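You operate a simulated robot arm through the tools that you are given. There is no shell and no other tool. Be economical: measure what you need, move in short steps, check, and stop when the job is done.

Carry out the task below with a simulated robot arm. There is one attempt and no reset: what you move stays moved.

Task
Store the purple scarf with the sachet in the white tub and clip it shut.
Fine: the blue lid sits in the rim; both clips are fastened.

The check looks at the end state, three seconds after you hand in, the way a careful person would. Anything else that was tipped, shoved, dropped, spilled or broken makes it a failure. Lids that push on must go on centred and level and be pressed home; caps that screw on are set level and turned clockwise until they are tight.

Robot
A 7-joint arm with a two-finger parallel gripper, fixed in place. Base frame: the origin is at the foot of the arm, x ahead of it, y to its left, z up; the work surface is at about z = 74. Lengths are in cm, angles in rad, forces in N, time in s.
With the tool pointing down near the work surface it reaches from about 20 to 74 cm from the base axis. Its first joint turns from -2.897 to 2.897 rad. Payload 1.57 kg.
The tool frame sits at the grasp point between the pads (the TCP): z along the fingers, y along the line on which they close. The tips reach 3 cm beyond it. The gripper opens to 11 cm. The fingers are 2.4 cm wide and 1.2 cm thick; the gripper's body (4.8 by 11.2 cm) begins 7.8 cm behind the TCP.
Orientation is told as [roll, pitch, yaw] about the base's x, y, z axes, in that order, counted from this pose: with the fingers straight down and closing along the base's y, the tool's x points along the base's -x, its y along +y and its z along -z.

Tools
- The arm moves only by the tool apply_moves. Its argument "targets" is text: rows parted by semicolons, each of 7 numbers parted by spaces: the shift along the tool's x, y, z in units of 40 mm (1.0 is 40 mm), then the turn, a rotation vector about the tool's x, y, z in units of 4 degrees (1.0 is 4 degrees), then the finger opening in mm, from 0 to 110. In form: x y z wx wy wz fingers; .... A call has 1 to 12 rows; each row shifts and turns the commanded pose from where the row before left it, along the tool's axes as they then stand. A call with a number of a shift or a turn outside -1 to 1 is refused whole. Each row takes 0.2 s and may step no farther than 5 cm and 0.15 rad from the row before; otherwise, or with a gripper value out of range, the whole call is refused. Where a pose cannot be reached the arm comes as near as it can. A force on the tool above 40 N (or 10 N above the force at the start of the call, whichever is more), or a blocked arm, ends the call early, and 0.2 s more pass. The fingers move at their own pace (about 4.5 cm/s each) and stop on an object; they squeeze with about 29 N. The grip force told is the motor's: it shows also when the fingers shut on nothing. Time passes only in rows, and 0.2 s behind the last, so rows that do not move let the fingers close. It gives the time, the measured TCP pose, the force on the tool (base axes), the opening and the grip force at its end, in the units of the frame above (readings bear some noise), and new pictures: "views" is both (left out), scene, wrist or none.
- Cameras (640 x 400 px; columns grow to the right, rows downward): "scene" is fixed at [5.14, 49.97, 134.45]; the picture's right is [-0.40, -0.92, 0.00], its down [-0.59, 0.26, -0.77] and it looks along [0.70, -0.31, -0.64] (base axes); focal length 230 px, centre (320, 200). "wrist" rides on the gripper at [7, 1.6, -14.1] in the tool frame; the picture's right is [-0.23, 0.97, 0.00], its down [-0.86, -0.20, -0.48] and it looks along [-0.47, -0.11, 0.88] (tool axes); focal length 222 px, centre (320, 200). There is no depth. A picture from a camera that has moved, and an enlarged one, comes with that camera's place and axes in the base frame and with its lens.
- slide_trunk(by): slides the trunk up (or, below 0, down) by that many cm; the arm rides with it, the base frame stays. It gives what a move gives, with no picture.
- zoom(camera, box): a new picture of the part [left, top, right, bottom] of that camera's present view, enlarged. It takes no simulated time.
- hand_in(): hands the job in; it is judged then, once.

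Work in short steps. Places have to be worked out from the pictures, the camera data and where the tool is seen: move nearer, look again, correct. Check each grasp and each placing, and mend what went wrong. You have 120 turns and 170 pictures in all, those below and enlarged ones among them. Open the gripper and draw the arm clear of the work before you hand the job in, unless the task says otherwise; then end with one line.

The tools are called after ">>>" as name(argument=value, ...) on one line, values as JSON. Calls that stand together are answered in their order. apply_moves: Moves the arm, as the interface text tells. Its arguments: {"type":"object","properties":{"targets":{"type":"string"},"views":{"type":"string","enum":["both","scene","wrist","none"]}},"required":["targets"]} The other tools are called the same way: slide_trunk (by) slides the trunk up or down; zoom (camera, box) takes an enlarged picture of a part of a camera's view; hand_in () hands the job in.

At the start:

```text
time: 0.0
position: [38.73, 23.47, 117.64]
tool_rot: [0.001, -0.001, 0.0]
ft_force: [-0.3, 0.3, -0.1]
opening: 11.0
gripper_force: 0.1
trunk travel left (down, up): [-50.0, 9.0]
```

scene: 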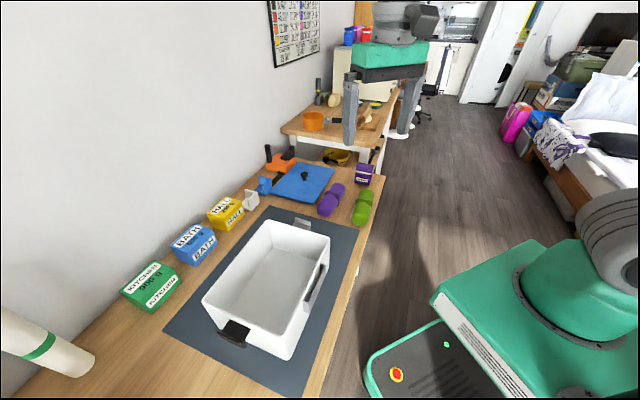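
wrist: 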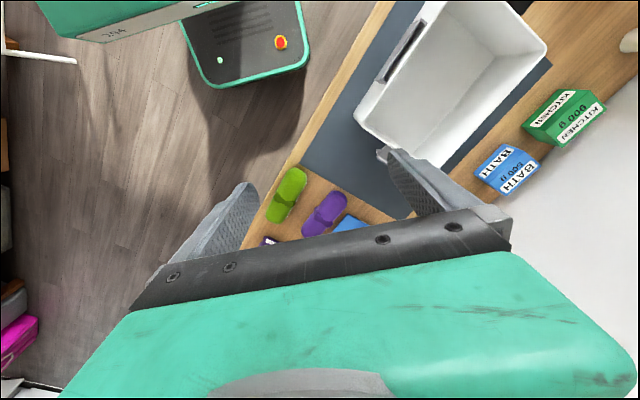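

I see a white tub on a mat, a blue lid, purple and green rolls (scarves), a purple box (sachet?), and labelled boxes. I'll enlarge the scene to identify them.

>>> zoom(camera="scene", box=[230, 130, 400, 236])

>>> zoom(camera="scene", box=[100, 180, 360, 370])

```text
3.76 times, centred on (315, 183) of scene
camera zoom: at [5.14, 49.97, 134.45], right [-0.4, -0.92, 0.0], down [-0.59, 0.26, -0.77], along [0.7, -0.31, -0.64], focal length 867 px, centre (339, 264)
```

zoom: 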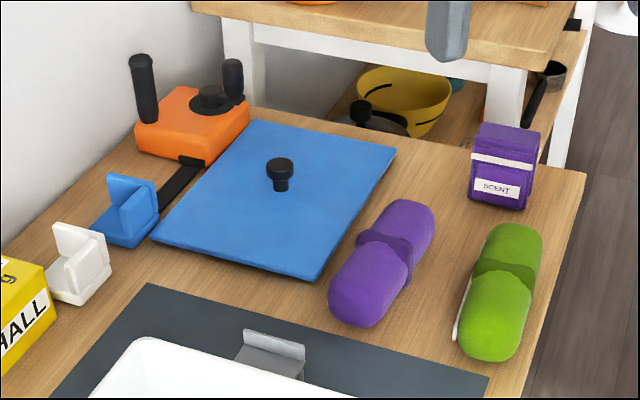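

```text
2.11 times, centred on (230, 275) of scene
camera zoom: at [5.14, 49.97, 134.45], right [-0.4, -0.92, 0.0], down [-0.59, 0.26, -0.77], along [0.7, -0.31, -0.64], focal length 485 px, centre (510, 42)
```

zoom: 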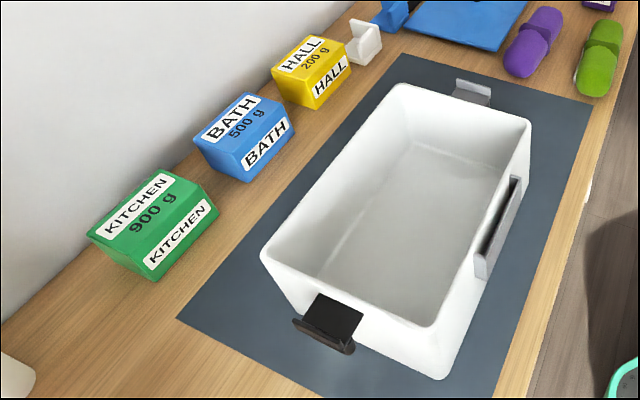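

The table runs at 45° to the base axes. Estimates: tub centre about (40,47), scarf about (66,18), scent sachet about (75,-3), lid about (87,22). I'll bring the wrist camera over the tub to study the clips.

>>> apply_moves(targets="0.454 0.947 0.236 0 0 0 110;0.454 0.947 0.236 0 0 0 110;0.454 0.947 0.236 0 0 0 110;0.454 0.947 0.236 0 0 0 110;0.454 0.947 0.236 0 0 0 110;0.454 0.947 0.236 0 0 0 110;0.454 0.947 0.236 0 0 0 110", views="both")

```text
time: 1.6
position: [25.92, 49.99, 110.99]
tool_rot: [0.0, -0.002, 0.001]
ft_force: [0.1, 1.0, 0.1]
opening: 11.01
gripper_force: 0.0
trunk travel left (down, up): [-50.0, 9.0]
camera wrist: at [18.99, 51.69, 124.97], right [0.23, 0.97, 0.0], down [0.86, -0.2, 0.48], along [0.47, -0.11, -0.88], focal length 222 px, centre (320, 200)
```

scene: 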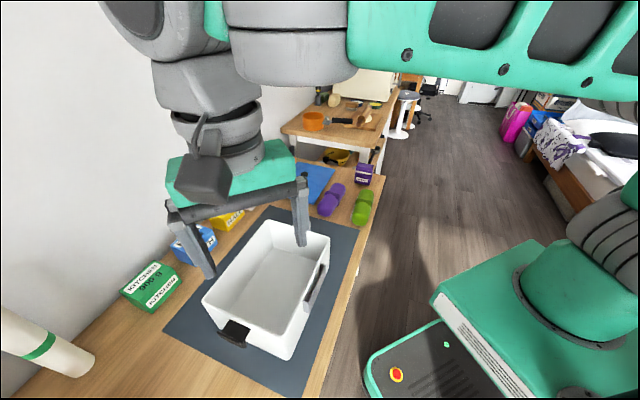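
wrist: 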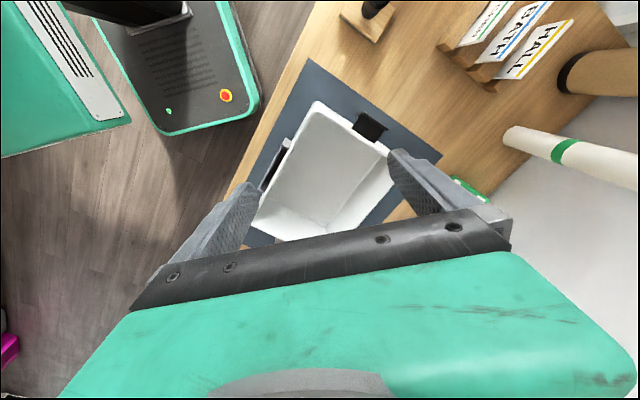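

The tub is in view; I'll enlarge it and the cards.

>>> zoom(camera="wrist", box=[230, 80, 430, 245])

>>> zoom(camera="wrist", box=[330, 0, 640, 200])

>>> zoom(camera="scene", box=[190, 205, 350, 370])

```text
2.42 times, centred on (330, 162) of wrist
camera zoom: at [18.99, 51.69, 124.97], right [0.23, 0.97, 0.0], down [0.86, -0.2, 0.48], along [0.47, -0.11, -0.88], focal length 538 px, centre (296, 291)
```

zoom: 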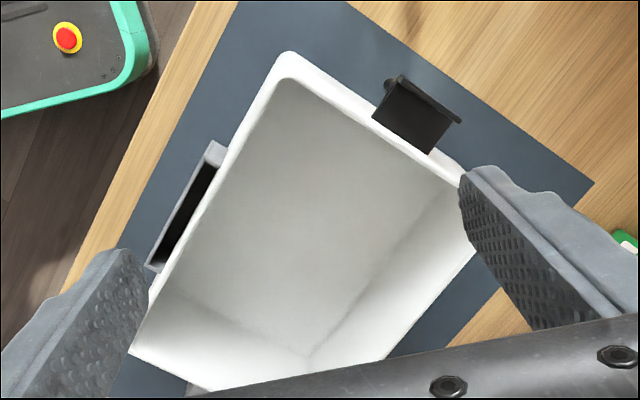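

```text
2.00 times, centred on (485, 100) of wrist
camera zoom: at [18.99, 51.69, 124.97], right [0.23, 0.97, 0.0], down [0.86, -0.2, 0.48], along [0.47, -0.11, -0.88], focal length 444 px, centre (-10, 400)
```

zoom: 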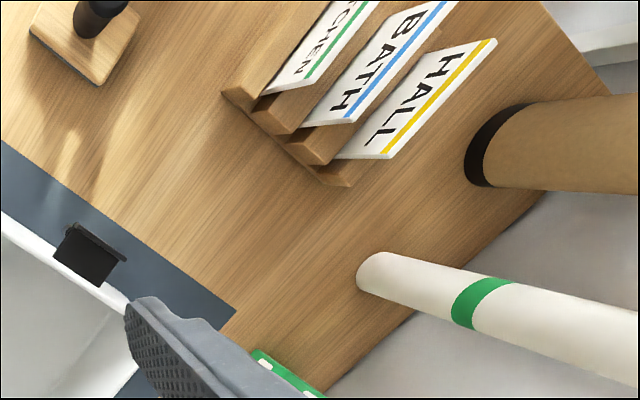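

```text
2.42 times, centred on (270, 288) of scene
camera zoom: at [5.14, 49.97, 134.45], right [-0.4, -0.92, 0.0], down [-0.59, 0.26, -0.77], along [0.7, -0.31, -0.64], focal length 558 px, centre (441, -12)
```

zoom: 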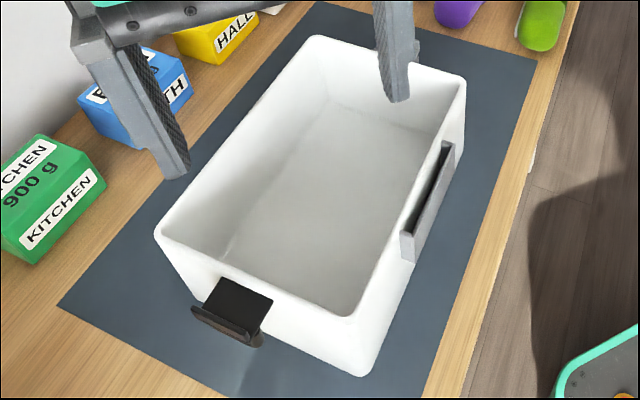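

Rim height works out to z≈86.5, tub centre about (39.6,47.7), black clip plate around (28,58,86). I'll move the wrist camera in closer over the black clip, turned to the table's direction, to see how it works.

>>> apply_moves(targets="0.12 0.75 0.8 0 0 0 110;0.12 0.75 0.8 0 0 0 110;0.12 0.75 0.8 0 0 0 110;0.12 0.75 0.8 0 0 0 110;0 0 0 0 0 1 110;0 0 0 0 0 1 110;0 0 0 0 0 1 110;0 0 0 0 0 1 110;0 0 0 0 0 1 110;0 0 0 0 0 1 110;0 0 0 0 0 1 110;0 0 0 0 0 1 110", views="none")

>>> apply_moves(targets="0 0 0 0 0 1 110;0 0 0 0 0 1 110;0 0 0 0 0 1 110;0 0 0 0 0 0.25 110", views="both")

```text
time: 4.2
position: [24.05, 62.11, 98.31]
tool_rot: [0.001, -0.002, -0.558]
ft_force: [0.1, -0.5, -0.1]
opening: 10.99
gripper_force: 0.0
trunk travel left (down, up): [-50.0, 9.0]
```

```text
time: 5.2
position: [24.13, 62.06, 98.51]
tool_rot: [0.0, 0.0, -0.788]
ft_force: [-0.4, -0.2, -0.1]
opening: 10.99
gripper_force: 0.1
trunk travel left (down, up): [-50.0, 9.0]
camera wrist: at [20.36, 68.25, 112.45], right [0.85, 0.53, 0.0], down [0.46, -0.75, 0.48], along [0.25, -0.41, -0.88], focal length 222 px, centre (320, 200)
```

scene: 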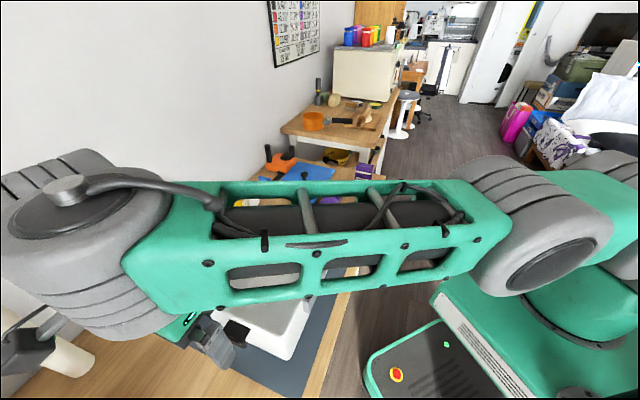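
wrist: 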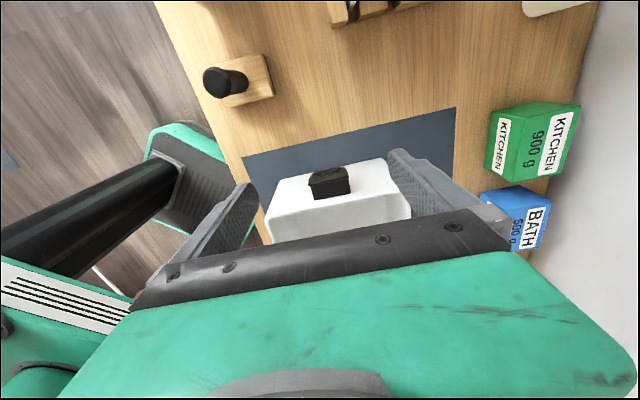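

Now a close look at the black clip.

>>> zoom(camera="wrist", box=[250, 140, 420, 246])

```text
3.76 times, centred on (335, 193) of wrist
camera zoom: at [20.36, 68.25, 112.45], right [0.85, 0.53, 0.0], down [0.46, -0.75, 0.48], along [0.25, -0.41, -0.88], focal length 836 px, centre (264, 226)
```

zoom: 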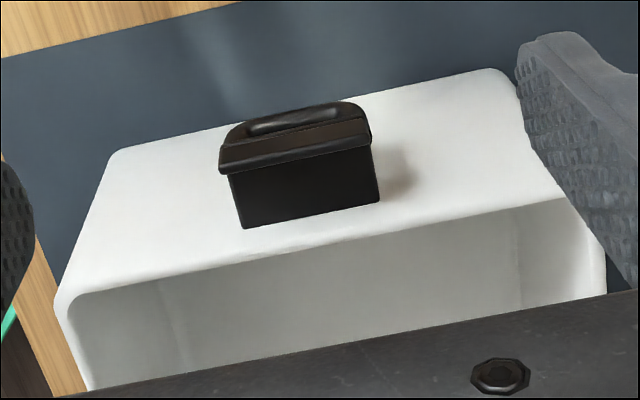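

The clip hangs off the wall just below the rim, opened outward with its hook facing up: it must be swung up and in over the lid later. Now I travel at z≈98 along the table direction to hover above the purple scarf.

>>> apply_moves(targets="-0.96 -0.03 0 0 0 0 110;-0.96 -0.02 0 0 0 0 110;-0.96 -0.02 0 0 0 0 110;-0.96 -0.02 0 0 0 0 110;-0.96 -0.02 0 0 0 0 110;-0.96 -0.02 0 0 0 0 110;-0.96 -0.02 0 0 0 0 110;-0.96 -0.02 0 0 0 0 110;-0.96 -0.02 0 0 0 0 110;-0.96 -0.02 0 0 0 0 110;-0.96 -0.02 0 0 0 0 110;-0.96 -0.02 0 0 0 0 110", views="wrist")

>>> apply_moves(targets="-0.96 -0.02 0.2 0 0 0 110;-0.96 -0.02 0.2 0 0 0 110;-0.9 -0.02 0.2 0 0 0 110;0 0 0 0 0 0 110", views="both")

```text
time: 7.8
position: [56.16, 28.62, 98.4]
tool_rot: [0.0, 0.0, -0.784]
ft_force: [0.2, -0.1, 0.5]
opening: 11.01
gripper_force: 0.1
trunk travel left (down, up): [-50.0, 9.0]
camera wrist: at [52.39, 34.76, 112.46], right [0.85, 0.53, 0.0], down [0.46, -0.75, 0.48], along [0.25, -0.41, -0.88], focal length 222 px, centre (320, 200)
```

wrist: 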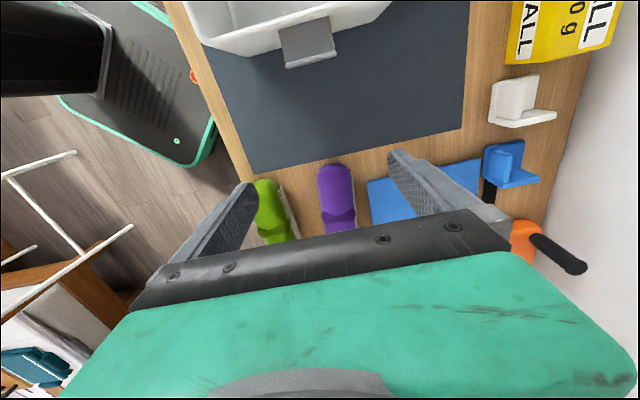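

```text
time: 8.8
position: [63.87, 20.49, 95.7]
tool_rot: [0.0, 0.001, -0.783]
ft_force: [1.1, 0.5, 0.8]
opening: 11.01
gripper_force: 0.1
trunk travel left (down, up): [-50.0, 9.0]
camera wrist: at [60.05, 26.69, 109.8], right [0.85, 0.53, 0.0], down [0.46, -0.75, 0.48], along [0.25, -0.41, -0.88], focal length 222 px, centre (320, 200)
```

scene: 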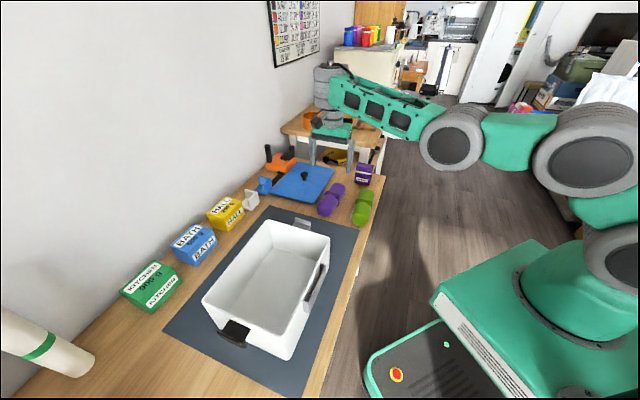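
wrist: 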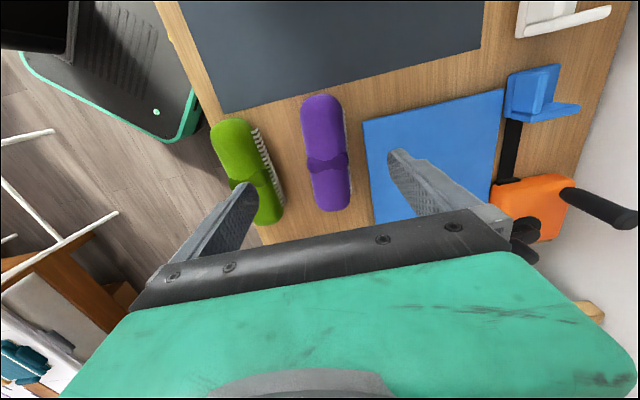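

Scarf centre computes to about (66.5,18.2), axis along the table direction, width ~6.5 cm, with the lid's edge ~3 cm beside it. I descend partway with 8.5 cm opening and check.

>>> apply_moves(targets="-0.87 0.06 0 0 0 0 85;0 0 0.8 0 0 0 85;0 0 0.8 0 0 0 85;0 0 0.8 0 0 0 85;0 0 0 0 0 0 85", views="both")

```text
time: 10.0
position: [66.72, 18.38, 86.28]
tool_rot: [0.0, 0.001, -0.786]
ft_force: [-0.3, 0.5, -0.4]
opening: 8.5
gripper_force: 0.1
trunk travel left (down, up): [-50.0, 9.0]
camera wrist: at [62.86, 24.58, 100.44], right [0.85, 0.53, 0.0], down [0.46, -0.75, 0.48], along [0.25, -0.41, -0.88], focal length 222 px, centre (320, 200)
```

scene: 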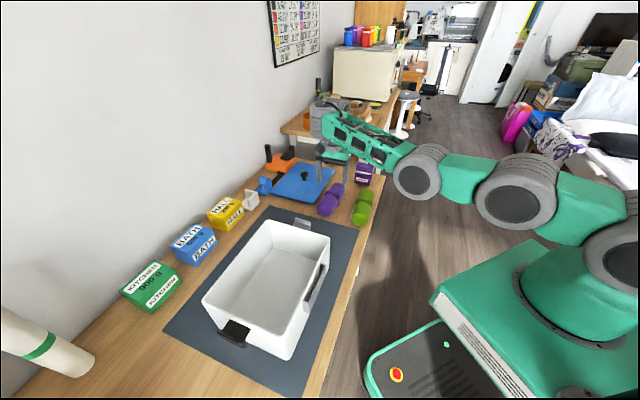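
wrist: 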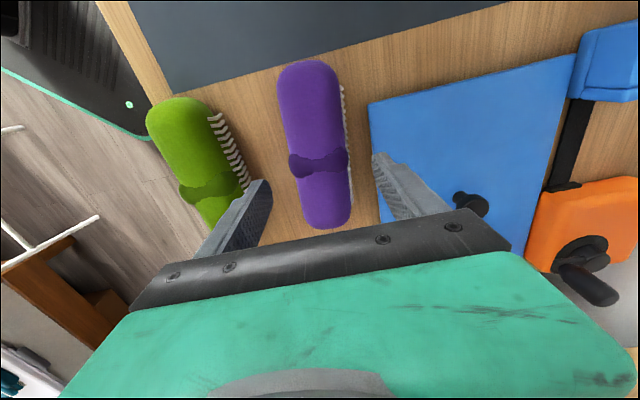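

Fingers straddle the scarf at the strap, clear of the lid edge and the green roll. I descend to z≈78 and close.

>>> apply_moves(targets="0 -0.02 0.7 0 0 0 85;0 0 0.7 0 0 0 85;0 0 0.65 0 0 0 85;0 0 0 0 0 0 40;0 0 0 0 0 0 40;0 0 0 0 0 0 40;0 0 0 0 0 0 40", views="wrist")

```text
time: 11.6
position: [66.36, 18.25, 78.56]
tool_rot: [-0.009, -0.002, -0.787]
ft_force: [0.5, 0.4, 0.3]
opening: 6.17
gripper_force: 29.3
out of reach, approached as far as the arm can: row 3
trunk travel left (down, up): [-50.0, 9.0]
camera wrist: at [62.74, 24.58, 92.61], right [0.85, 0.53, -0.01], down [0.47, -0.74, 0.48], along [0.25, -0.41, -0.88], focal length 222 px, centre (320, 200)
```

wrist: 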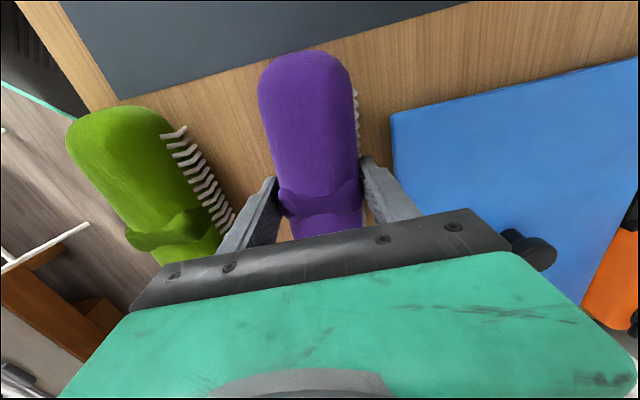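

Scarf is gripped at 6.2 cm. I lift straight up and check.

>>> apply_moves(targets="0 0 -0.5 0 0 0 40;0 0 -0.9 0 0 0 40;0 0 -0.9 0 0 0 40;0 0 -0.9 0 0 0 40;0 0 -0.9 0 0 0 40;0 0 -0.9 0 0 0 40;0 0 -0.2 0 0 0 40", views="wrist")

```text
time: 13.2
position: [66.37, 18.27, 99.62]
tool_rot: [-0.001, 0.0, -0.786]
ft_force: [0.2, 0.2, -3.3]
opening: 6.13
gripper_force: 29.1
trunk travel left (down, up): [-50.0, 9.0]
camera wrist: at [62.6, 24.4, 113.55], right [0.85, 0.53, 0.0], down [0.46, -0.75, 0.48], along [0.25, -0.41, -0.88], focal length 222 px, centre (320, 200)
```

wrist: 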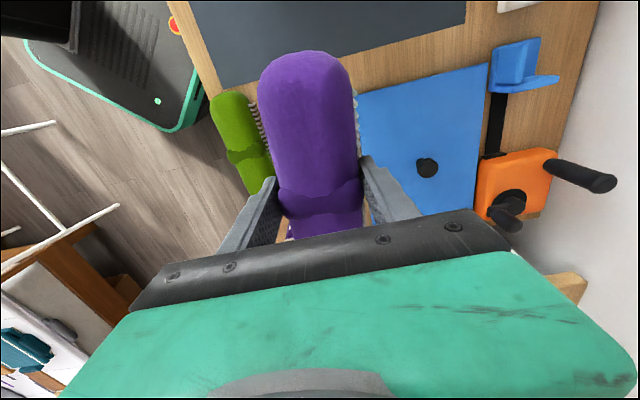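

The scarf hangs well. Tub outer rim computes to about 26.5×19 cm, centre (39.2,47.0). I carry the scarf over, 2.5 cm toward the wall side of centre, to leave room for the sachet.

>>> apply_moves(targets="0.5 0.08 0 0 0 0 40;0.93 0.08 0 0 0 0 40;0.93 0.08 0 0 0 0 40;0.93 0.08 0 0 0 0 40;0.93 0.08 0 0 0 0 40;0.93 0.08 0 0 0 0 40;0.93 0.08 0 0 0 0 40;0.93 0.08 0 0 0 0 40;0.93 0.08 0 0 0 0 40;0.93 0.08 0 0 0 0 40;0.93 0.08 0 0 0 0 40;0.13 0.01 0 0 0 0 40", views="both")

```text
time: 15.8
position: [40.78, 48.68, 99.43]
tool_rot: [-0.001, 0.0, -0.787]
ft_force: [1.4, -0.4, -2.9]
opening: 6.15
gripper_force: 28.4
trunk travel left (down, up): [-50.0, 9.0]
camera wrist: at [36.97, 55.07, 113.5], right [0.85, 0.53, 0.0], down [0.46, -0.75, 0.48], along [0.25, -0.41, -0.88], focal length 222 px, centre (320, 200)
```

scene: 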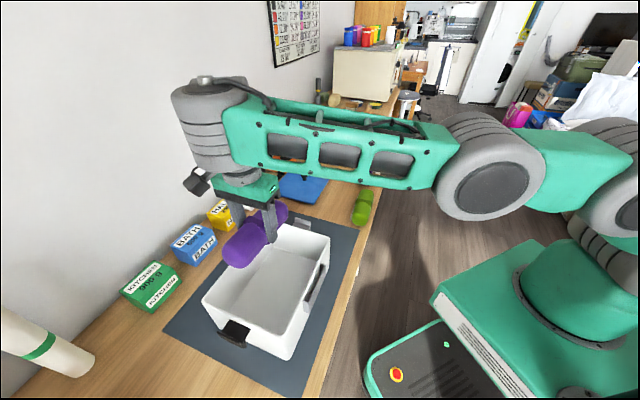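
wrist: 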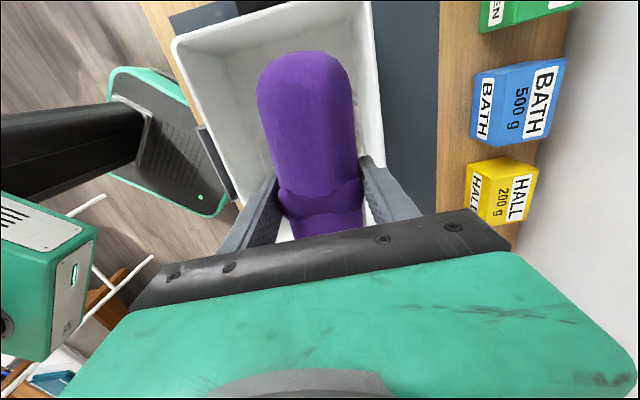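

Aligned: inside width runs e2≈52–70, scarf fits. Lowering to z≈80.5.

>>> apply_moves(targets="0 0.03 0.8 0 0 0 40;0 0 0.8 0 0 0 40;0 0 0.8 0 0 0 40;0 0 0.8 0 0 0 40;0 0 0.8 0 0 0 40;0 0 0.7 0 0 0 40;0 0 0 0 0 0 40", views="both")

```text
time: 17.4
position: [41.77, 50.6, 81.2]
tool_rot: [0.0, 0.001, -0.786]
ft_force: [-0.9, 0.2, -2.8]
opening: 6.12
gripper_force: 28.8
out of reach, approached as far as the arm can: row 3, 4
trunk travel left (down, up): [-50.0, 9.0]
camera wrist: at [38.0, 56.68, 95.19], right [0.85, 0.53, 0.0], down [0.46, -0.75, 0.48], along [0.25, -0.41, -0.88], focal length 222 px, centre (320, 200)
```

scene: 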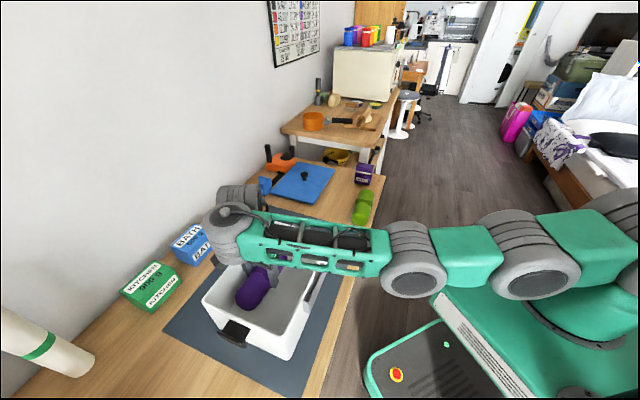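
wrist: 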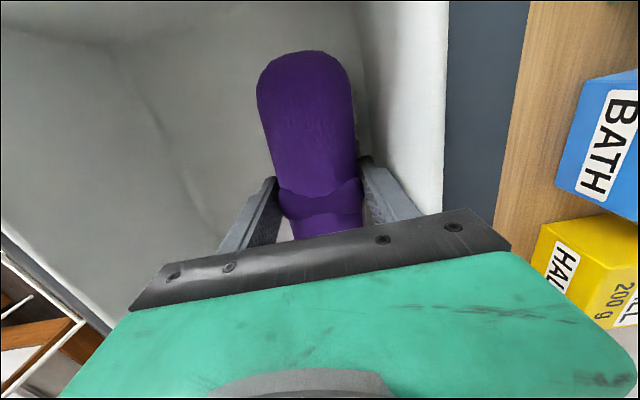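

The arm strayed ~1.4 cm toward the wall side because of a reach limit. I shift back by that and check before releasing.

>>> apply_moves(targets="-0.1 -0.25 0 0 0 0 40;-0.06 -0.15 0.1 0 0 0 40;0 0 0 0 0 0 40", views="wrist")

```text
time: 18.2
position: [41.72, 49.5, 80.5]
tool_rot: [-0.001, 0.002, -0.786]
ft_force: [0.0, 0.1, -3.1]
opening: 6.12
gripper_force: 29.3
out of reach, approached as far as the arm can: row 1, 2
trunk travel left (down, up): [-50.0, 9.0]
camera wrist: at [37.93, 55.75, 94.55], right [0.85, 0.53, 0.0], down [0.46, -0.74, 0.48], along [0.25, -0.41, -0.88], focal length 222 px, centre (320, 200)
```

wrist: 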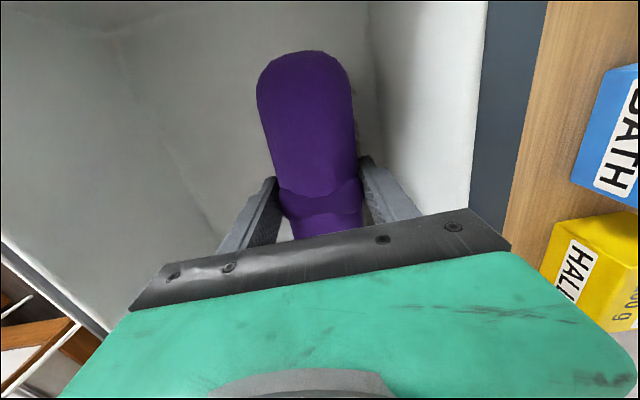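

Scarf is inside, near the floor, with just enough wall clearance. I open slightly to 7 cm to let it go.

>>> apply_moves(targets="0 0 0 0 0 0 68;0 0 0 0 0 0 70;0 0 0 0 0 0 70;0 0 0 0 0 0 70", views="wrist")

```text
time: 19.2
position: [41.58, 49.52, 80.59]
tool_rot: [-0.002, 0.0, -0.784]
ft_force: [0.2, 1.0, -0.7]
opening: 7.02
gripper_force: 0.0
trunk travel left (down, up): [-50.0, 9.0]
camera wrist: at [37.91, 55.75, 94.59], right [0.85, 0.53, 0.0], down [0.46, -0.75, 0.48], along [0.25, -0.41, -0.88], focal length 222 px, centre (320, 200)
```

wrist: 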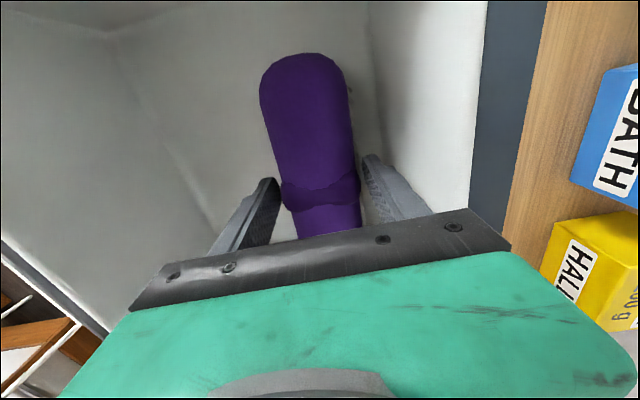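

Released. To retreat purely vertically I use the trunk first.

>>> slide_trunk(by=9)

>>> apply_moves(targets="0 0 -0.6 0 0 0 70;0 0 -0.8 0 0 0 70;0 0 -0.8 0 0 0 70;0 0 0 0 0 0 70", views="both")

```text
time: 20.4
position: [41.57, 49.56, 89.42]
tool_rot: [-0.001, 0.001, -0.787]
ft_force: [-0.1, 1.0, -0.1]
opening: 7.01
gripper_force: 0.1
trunk travel left (down, up): [-59.0, 0.0]
```

```text
time: 21.4
position: [42.2, 50.38, 98.1]
tool_rot: [-0.002, 0.0, -0.786]
ft_force: [-0.6, -0.2, 0.8]
opening: 7.0
gripper_force: 0.1
out of reach, approached as far as the arm can: row 1, 2
trunk travel left (down, up): [-59.0, 0.0]
camera wrist: at [38.51, 56.59, 112.14], right [0.85, 0.53, 0.0], down [0.47, -0.74, 0.48], along [0.25, -0.41, -0.88], focal length 222 px, centre (320, 200)
```

scene: 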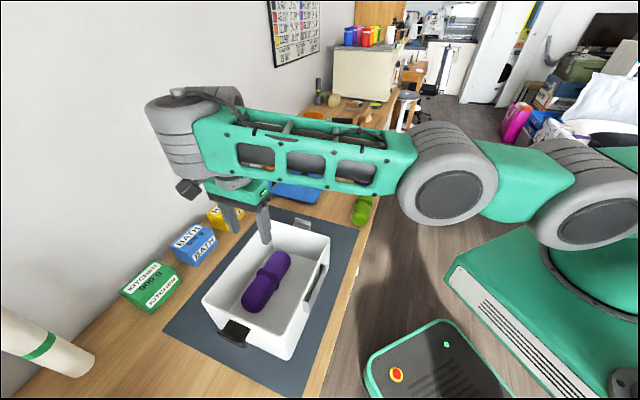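
wrist: 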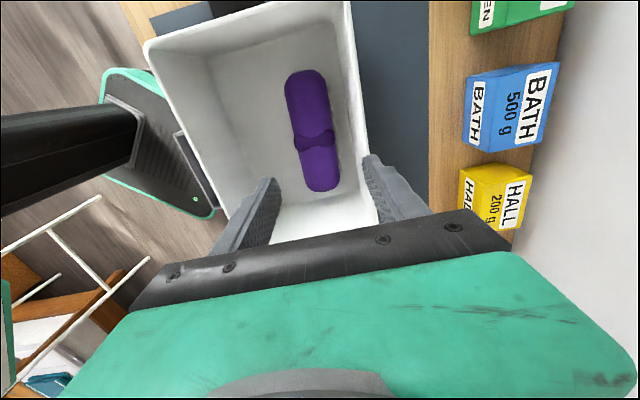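

Scarf lies in the tub. Now I travel toward the sachet to inspect it from above.

>>> apply_moves(targets="-0.5 -0.1 -0.2 0 0 0 90;-0.97 -0.29 -0.1 0 0 0 90;-0.97 -0.29 -0.1 0 0 0 90;-0.97 -0.29 -0.1 0 0 0 90;-0.97 -0.29 0 0 0 0 90;-0.97 -0.29 0 0 0 0 90;-0.97 -0.29 0 0 0 0 90;-0.97 -0.29 0 0 0 0 90;-0.97 -0.29 0 0 0 0 90;-0.97 -0.29 0 0 0 0 90;-0.97 -0.29 0 0 0 0 90;-0.97 -0.29 0 0 0 0 90", views="none")

>>> apply_moves(targets="-0.97 -0.29 0 0 0 0 90;-0.5 -0.29 0 0 0 0 90;0 0 0 0 0 0 90", views="both")

```text
time: 24.1
position: [68.87, 13.62, 100.57]
tool_rot: [-0.003, 0.0, -0.784]
ft_force: [0.5, 0.4, -0.1]
opening: 9.03
gripper_force: 0.1
out of reach, approached as far as the arm can: row 1, 2, 3, 4, 5, 6, 7
trunk travel left (down, up): [-59.0, 0.0]
```

```text
time: 24.9
position: [71.34, 7.89, 100.71]
tool_rot: [0.0, 0.001, -0.787]
ft_force: [-0.4, 0.5, -0.4]
opening: 8.99
gripper_force: 0.1
trunk travel left (down, up): [-59.0, 0.0]
camera wrist: at [67.68, 14.11, 114.78], right [0.85, 0.53, 0.0], down [0.46, -0.75, 0.48], along [0.25, -0.41, -0.88], focal length 222 px, centre (320, 200)
```

scene: 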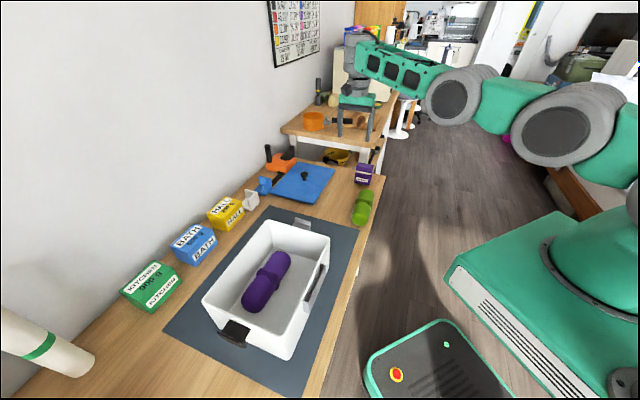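
wrist: 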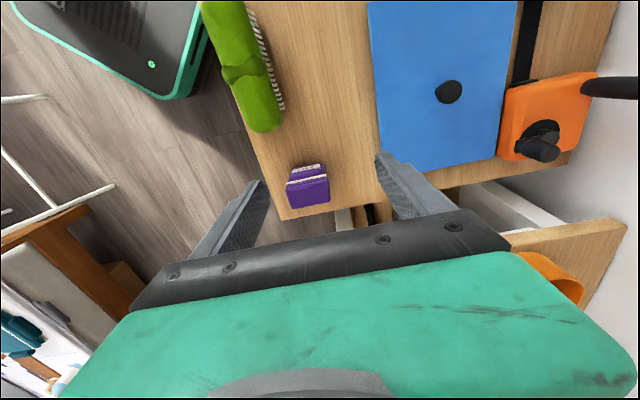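

I'll enlarge the sachet and lid region.

>>> zoom(camera="wrist", box=[230, 120, 390, 240])

>>> zoom(camera="scene", box=[250, 145, 400, 240])

```text
3.33 times, centred on (310, 180) of wrist
camera zoom: at [67.68, 14.11, 114.78], right [0.85, 0.53, 0.0], down [0.46, -0.75, 0.48], along [0.25, -0.41, -0.88], focal length 740 px, centre (353, 267)
```

zoom: 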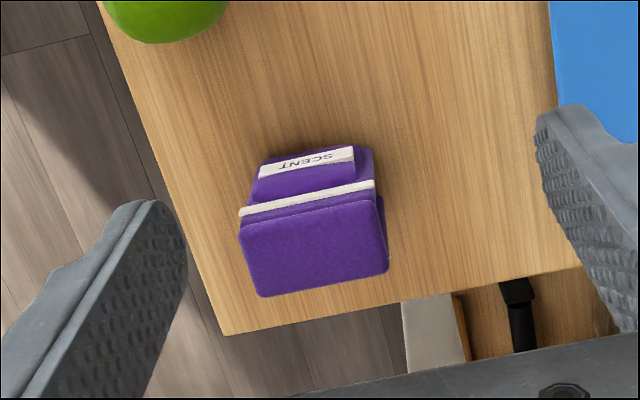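

```text
4.21 times, centred on (325, 192) of scene
camera zoom: at [5.14, 49.97, 134.45], right [-0.4, -0.92, 0.0], down [-0.59, 0.26, -0.77], along [0.7, -0.31, -0.64], focal length 970 px, centre (299, 232)
```

zoom: 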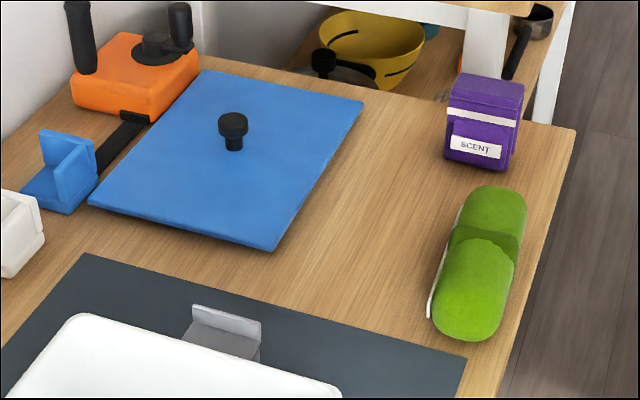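

Sachet is about 7 (across) × 4 × 7.5 cm, centred near (75,-1.5). I'll line up above it at the present height; then the trunk slide can do the descent without changing arm shape.

>>> apply_moves(targets="-0.77 -0.33 0 0 0 0 108;-0.77 -0.33 0 0 0 0 108;-0.77 -0.33 0 0 0 0 108;0 0 0 0 0 0 108", views="wrist")

```text
time: 25.9
position: [74.51, -1.32, 100.54]
tool_rot: [-0.001, 0.0, -0.786]
ft_force: [1.0, -0.9, 0.1]
opening: 10.8
gripper_force: 0.1
out of reach, approached as far as the arm can: row 3
trunk travel left (down, up): [-59.0, 0.0]
camera wrist: at [70.76, 4.85, 114.65], right [0.85, 0.53, 0.0], down [0.46, -0.75, 0.48], along [0.25, -0.41, -0.88], focal length 222 px, centre (320, 200)
```

wrist: 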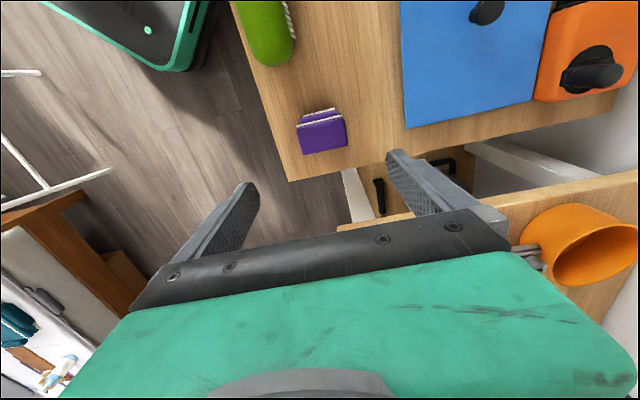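

Point below TCP projects right onto the sachet (within ~0.5 cm). I slide the trunk down 14 cm, then look.

>>> slide_trunk(by=-13)

>>> apply_moves(targets="0 0.08 0 0 0 0 110", views="both")

```text
time: 27.4
position: [74.5, -1.28, 87.69]
tool_rot: [0.001, 0.0, -0.785]
ft_force: [0.1, 0.3, 0.6]
opening: 10.8
gripper_force: 0.1
trunk travel left (down, up): [-46.0, 13.0]
```

```text
time: 27.8
position: [74.6, -1.01, 87.58]
tool_rot: [-0.002, -0.001, -0.787]
ft_force: [-0.3, -0.3, 0.3]
opening: 11.0
gripper_force: 0.0
trunk travel left (down, up): [-46.0, 13.0]
camera wrist: at [70.82, 5.11, 101.62], right [0.85, 0.53, 0.0], down [0.46, -0.75, 0.48], along [0.25, -0.41, -0.88], focal length 222 px, centre (320, 200)
```

scene: 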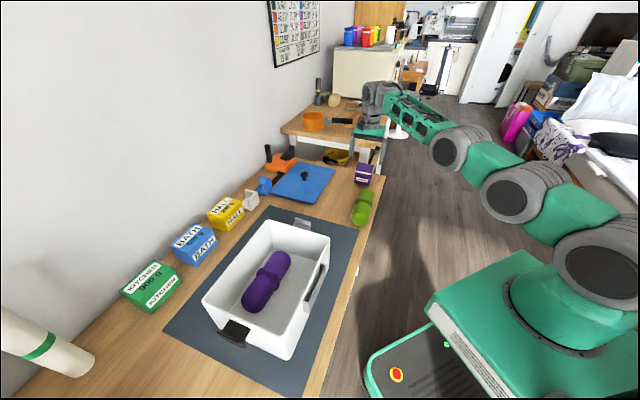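
wrist: 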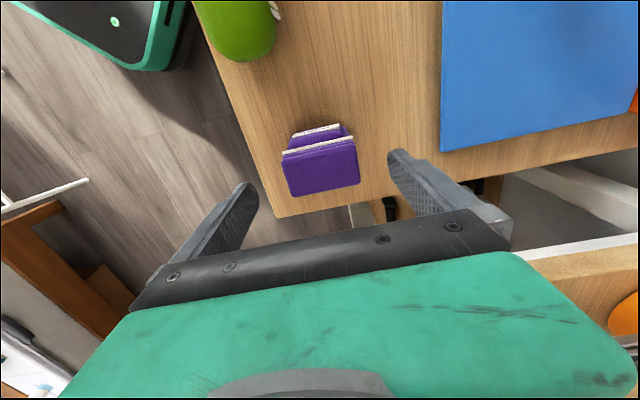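

Aligned nicely. Slide down 8 more and grip.

>>> slide_trunk(by=-8.2)

>>> apply_moves(targets="0 0 0 0 0 0 45;0 0 0 0 0 0 45;0 0 0 0 0 0 45;0 0 0 0 0 0 45;0 0 0 0 0 0 45", views="wrist")

```text
time: 29.0
position: [74.67, -1.11, 79.38]
tool_rot: [0.0, 0.0, -0.785]
ft_force: [-0.4, -0.1, -0.9]
opening: 11.01
gripper_force: 0.0
trunk travel left (down, up): [-37.8, 21.2]
```

```text
time: 30.2
position: [74.5, -1.12, 79.41]
tool_rot: [0.0, -0.001, -0.786]
ft_force: [1.0, 0.8, 0.7]
opening: 6.94
gripper_force: 29.2
trunk travel left (down, up): [-37.8, 21.2]
camera wrist: at [70.81, 5.11, 93.43], right [0.85, 0.53, 0.0], down [0.46, -0.75, 0.48], along [0.25, -0.41, -0.88], focal length 222 px, centre (320, 200)
```

wrist: 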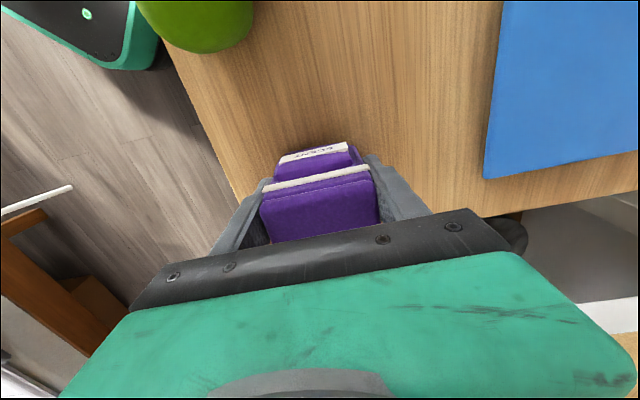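

Gripped at 6.9 cm. Lift with the arm, retreating slightly toward the base as it rises.

>>> apply_moves(targets="0 0 -0.6 0 0 0 45;0 0 -0.9 0 0 0 45;0.1 -0.1 -0.9 0 0 0 45;0.2 -0.2 -0.9 0 0 0 45;0.2 -0.2 -0.9 0 0 0 45;0.3 -0.3 -0.9 0 0 0 45;0.3 -0.3 -0.5 0 0 0 45;0 0 0 0 0 0 45", views="both")

```text
time: 32.0
position: [67.23, -0.54, 101.78]
tool_rot: [-0.001, -0.001, -0.785]
ft_force: [0.3, -0.3, -0.2]
opening: 6.93
gripper_force: 29.0
out of reach, approached as far as the arm can: row 1, 2
trunk travel left (down, up): [-37.8, 21.2]
camera wrist: at [63.46, 5.59, 115.73], right [0.85, 0.53, 0.0], down [0.46, -0.75, 0.48], along [0.25, -0.41, -0.88], focal length 222 px, centre (320, 200)
```

scene: 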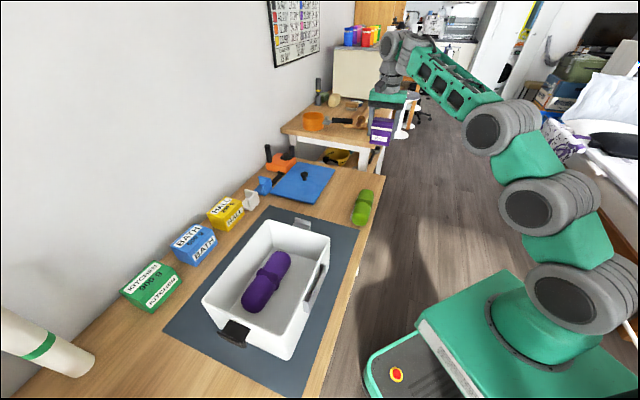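
wrist: 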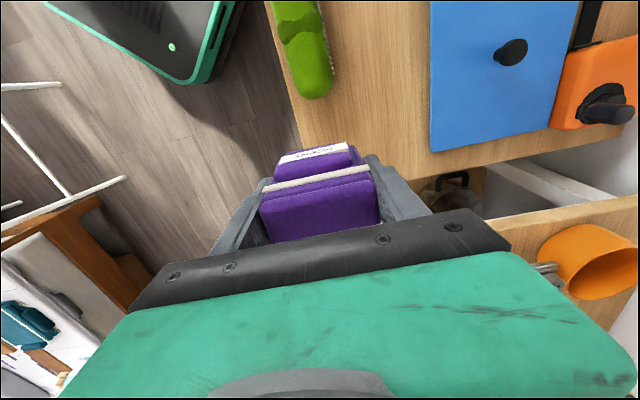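

Secure. Now I turn the gripper +90° (so the sachet's thin side faces across the tub) and then travel to the tub's front side.

>>> apply_moves(targets="0 0 0 0 0 -1 45;0 0 0 0 0 -1 45;0 0 0 0 0 -1 45;0 0 0 0 0 -1 45;0 0 0 0 0 -1 45;0 0 0 0 0 -1 45;0 0 0 0 0 -1 45;0 0 0 0 0 -1 45;0 0 0 0 0 -1 45;0 0 0 0 0 -1 45;0 0 0 0 0 -1 45;0 0 0 0 0 -1 45", views="none")

>>> apply_moves(targets="0 0 0 0 0 -1 45;0 0 0 0 0 -1 45;0 0 0 0 0 -1 45;0 0 0 0 0 -1 45;0 0 0 0 0 -1 45;0 0 0 0 0 -1 45;0 0 0 0 0 -1 45;0 0 0 0 0 -1 45;0 0 0 0 0 -1 45;0 0 0 0 0 -1 45;0 0 0 0 0 -0.5 45", views="none")

>>> apply_moves(targets="-0.2 0.5 0 0 0 0 45;-0.19 0.95 0 0 0 0 45;-0.19 0.95 0 0 0 0 45;-0.19 0.95 0 0 0 0 45;-0.19 0.95 0 0 0 0 45;-0.19 0.95 0 0 0 0 45;-0.19 0.95 0 0 0 0 45;-0.19 0.95 0 0 0 0 45;-0.19 0.95 0 0 0 0 45;-0.19 0.95 0 0 0 0 45", views="scene")

```text
time: 34.6
position: [67.46, -0.58, 101.59]
tool_rot: [-0.001, 0.0, 0.056]
ft_force: [-0.2, -0.1, -0.2]
opening: 6.93
gripper_force: 29.0
trunk travel left (down, up): [-37.8, 21.2]
```

```text
time: 37.0
position: [67.32, -0.55, 101.47]
tool_rot: [0.0, 0.0, 0.786]
ft_force: [-0.8, -0.7, 0.0]
opening: 6.94
gripper_force: 29.6
trunk travel left (down, up): [-37.8, 21.2]
```

```text
time: 39.2
position: [46.97, 30.43, 101.43]
tool_rot: [0.0, -0.001, 0.786]
ft_force: [0.7, -0.2, -1.1]
opening: 6.92
gripper_force: 29.0
trunk travel left (down, up): [-37.8, 21.2]
```

scene: 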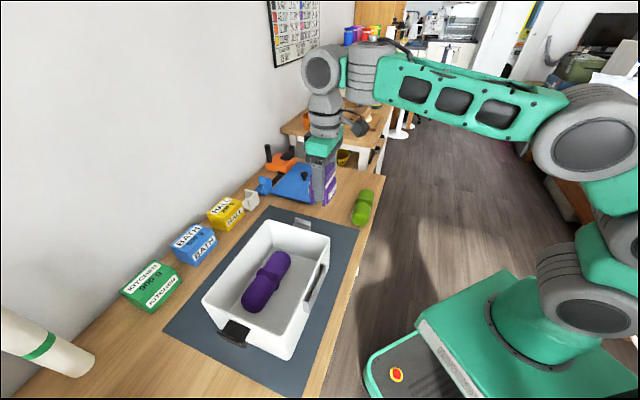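

Continue to above the tub's front half.

>>> apply_moves(targets="-0.11 0.86 0 0 0 0 45;-0.11 0.86 0 0 0 0 45;-0.11 0.86 0 0 0 0 45;-0.11 0.86 0 0 0 0 45;-0.13 0.86 0 0 0 0 45;0 0 0 0 0 0 45", views="both")

```text
time: 40.6
position: [36.7, 44.23, 101.6]
tool_rot: [0.0, 0.002, 0.785]
ft_force: [-0.1, -0.1, 0.1]
opening: 6.95
gripper_force: 29.2
trunk travel left (down, up): [-37.8, 21.2]
camera wrist: at [30.58, 40.67, 115.63], right [-0.53, 0.85, 0.0], down [0.75, 0.46, 0.48], along [0.41, 0.25, -0.88], focal length 222 px, centre (320, 200)
```

scene: 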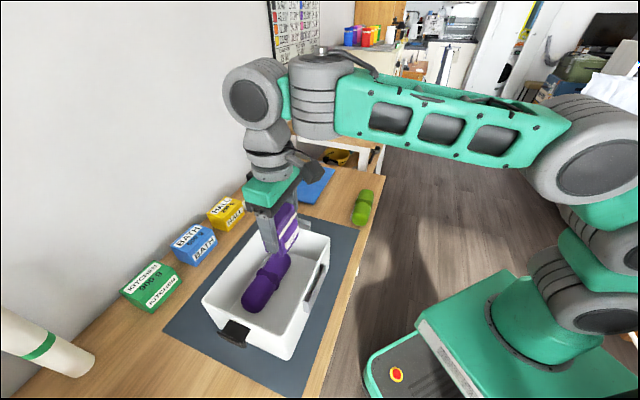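
wrist: 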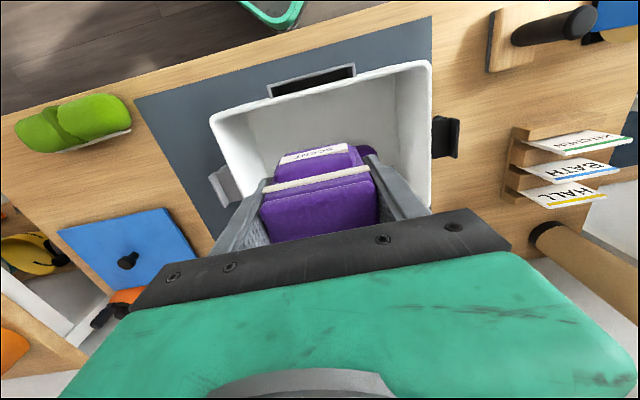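

Sachet is over the free front half. Lowering to z≈82.

>>> apply_moves(targets="0 0 0.8 0 0 0 45;0 0 0.8 0 0 0 45;0 0 0.8 0 0 0 45;0 0 0.8 0 0 0 45;0 0 0.8 0 0 0 45;0 0 0.8 0 0 0 45;0 0 0.1 0 0 0 45;0 0 0 0 0 0 45", views="both")

```text
time: 42.4
position: [36.64, 44.17, 81.96]
tool_rot: [-0.001, 0.002, 0.787]
ft_force: [-0.1, 0.0, -1.0]
opening: 6.92
gripper_force: 29.1
trunk travel left (down, up): [-37.8, 21.2]
camera wrist: at [30.59, 40.47, 95.98], right [-0.53, 0.85, 0.0], down [0.75, 0.46, 0.48], along [0.41, 0.25, -0.88], focal length 222 px, centre (320, 200)
```

scene: 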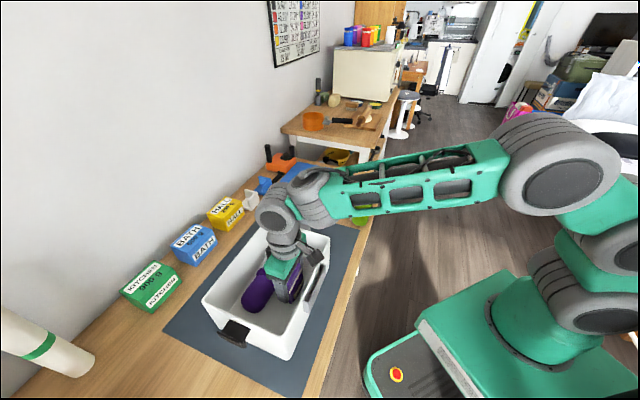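
wrist: 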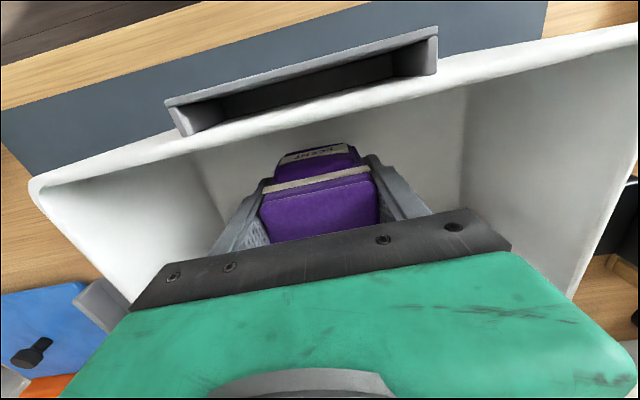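

Good clearances. Lower half a centimetre more, then open.

>>> apply_moves(targets="0 0 0.1 0 0 0 45;0 0 0.06 0 0 0 45;0 0 0 0 0 0 45", views="none")

>>> apply_moves(targets="0 0 0 0 0 0 80;0 0 0 0 0 0 85;0 0 0 0 0 0 85;0 0 0 0 0 0 85", views="wrist")

```text
time: 43.2
position: [36.5, 44.24, 81.26]
tool_rot: [0.0, -0.001, 0.787]
ft_force: [-0.5, -0.4, -0.4]
opening: 6.94
gripper_force: 28.9
trunk travel left (down, up): [-37.8, 21.2]
```

```text
time: 44.2
position: [36.69, 44.16, 81.32]
tool_rot: [0.0, 0.003, 0.786]
ft_force: [-0.4, -1.1, -0.2]
opening: 8.51
gripper_force: 0.1
trunk travel left (down, up): [-37.8, 21.2]
camera wrist: at [30.55, 40.46, 95.35], right [-0.53, 0.85, 0.0], down [0.75, 0.46, 0.48], along [0.41, 0.25, -0.88], focal length 222 px, centre (320, 200)
```

wrist: 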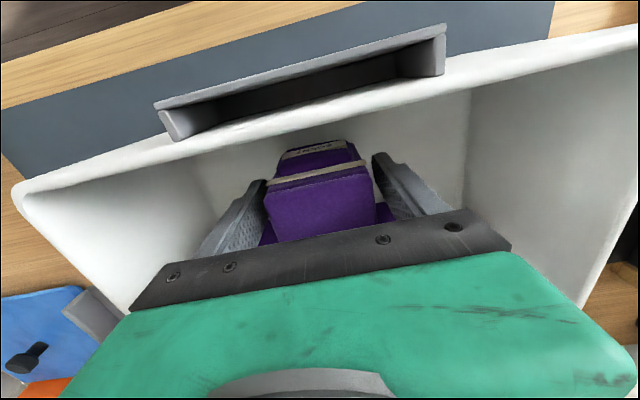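

Released, standing upright. Raise straight out and look.

>>> apply_moves(targets="0 0 -0.5 0 0 0 85;0 0 -0.9 0 0 0 85;0 0 -0.9 0 0 0 85;0 0 -0.9 0 0 0 85;0 0 -0.9 0 0 0 85;0 0 -0.9 0 0 0 85;0 0 -0.5 0 0 0 85;0 0 0 0 0 0 85", views="both")

```text
time: 46.0
position: [36.61, 44.06, 103.4]
tool_rot: [0.002, 0.002, 0.785]
ft_force: [0.4, -0.6, 0.2]
opening: 8.51
gripper_force: 0.1
trunk travel left (down, up): [-37.8, 21.2]
camera wrist: at [30.52, 40.45, 117.39], right [-0.53, 0.85, 0.0], down [0.75, 0.46, 0.48], along [0.41, 0.25, -0.88], focal length 222 px, centre (320, 200)
```

scene: 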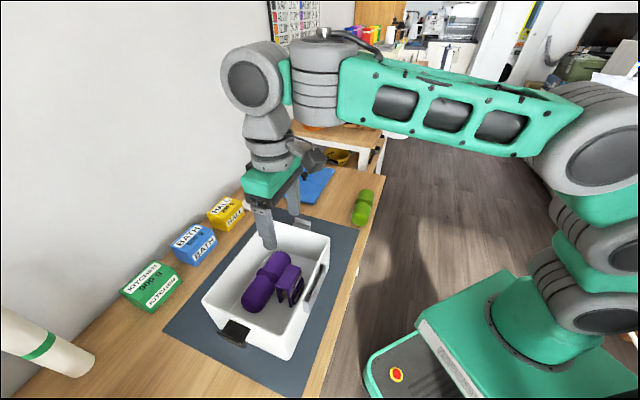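
wrist: 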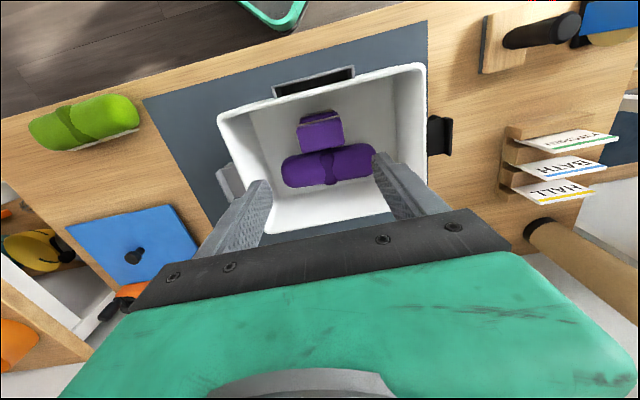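

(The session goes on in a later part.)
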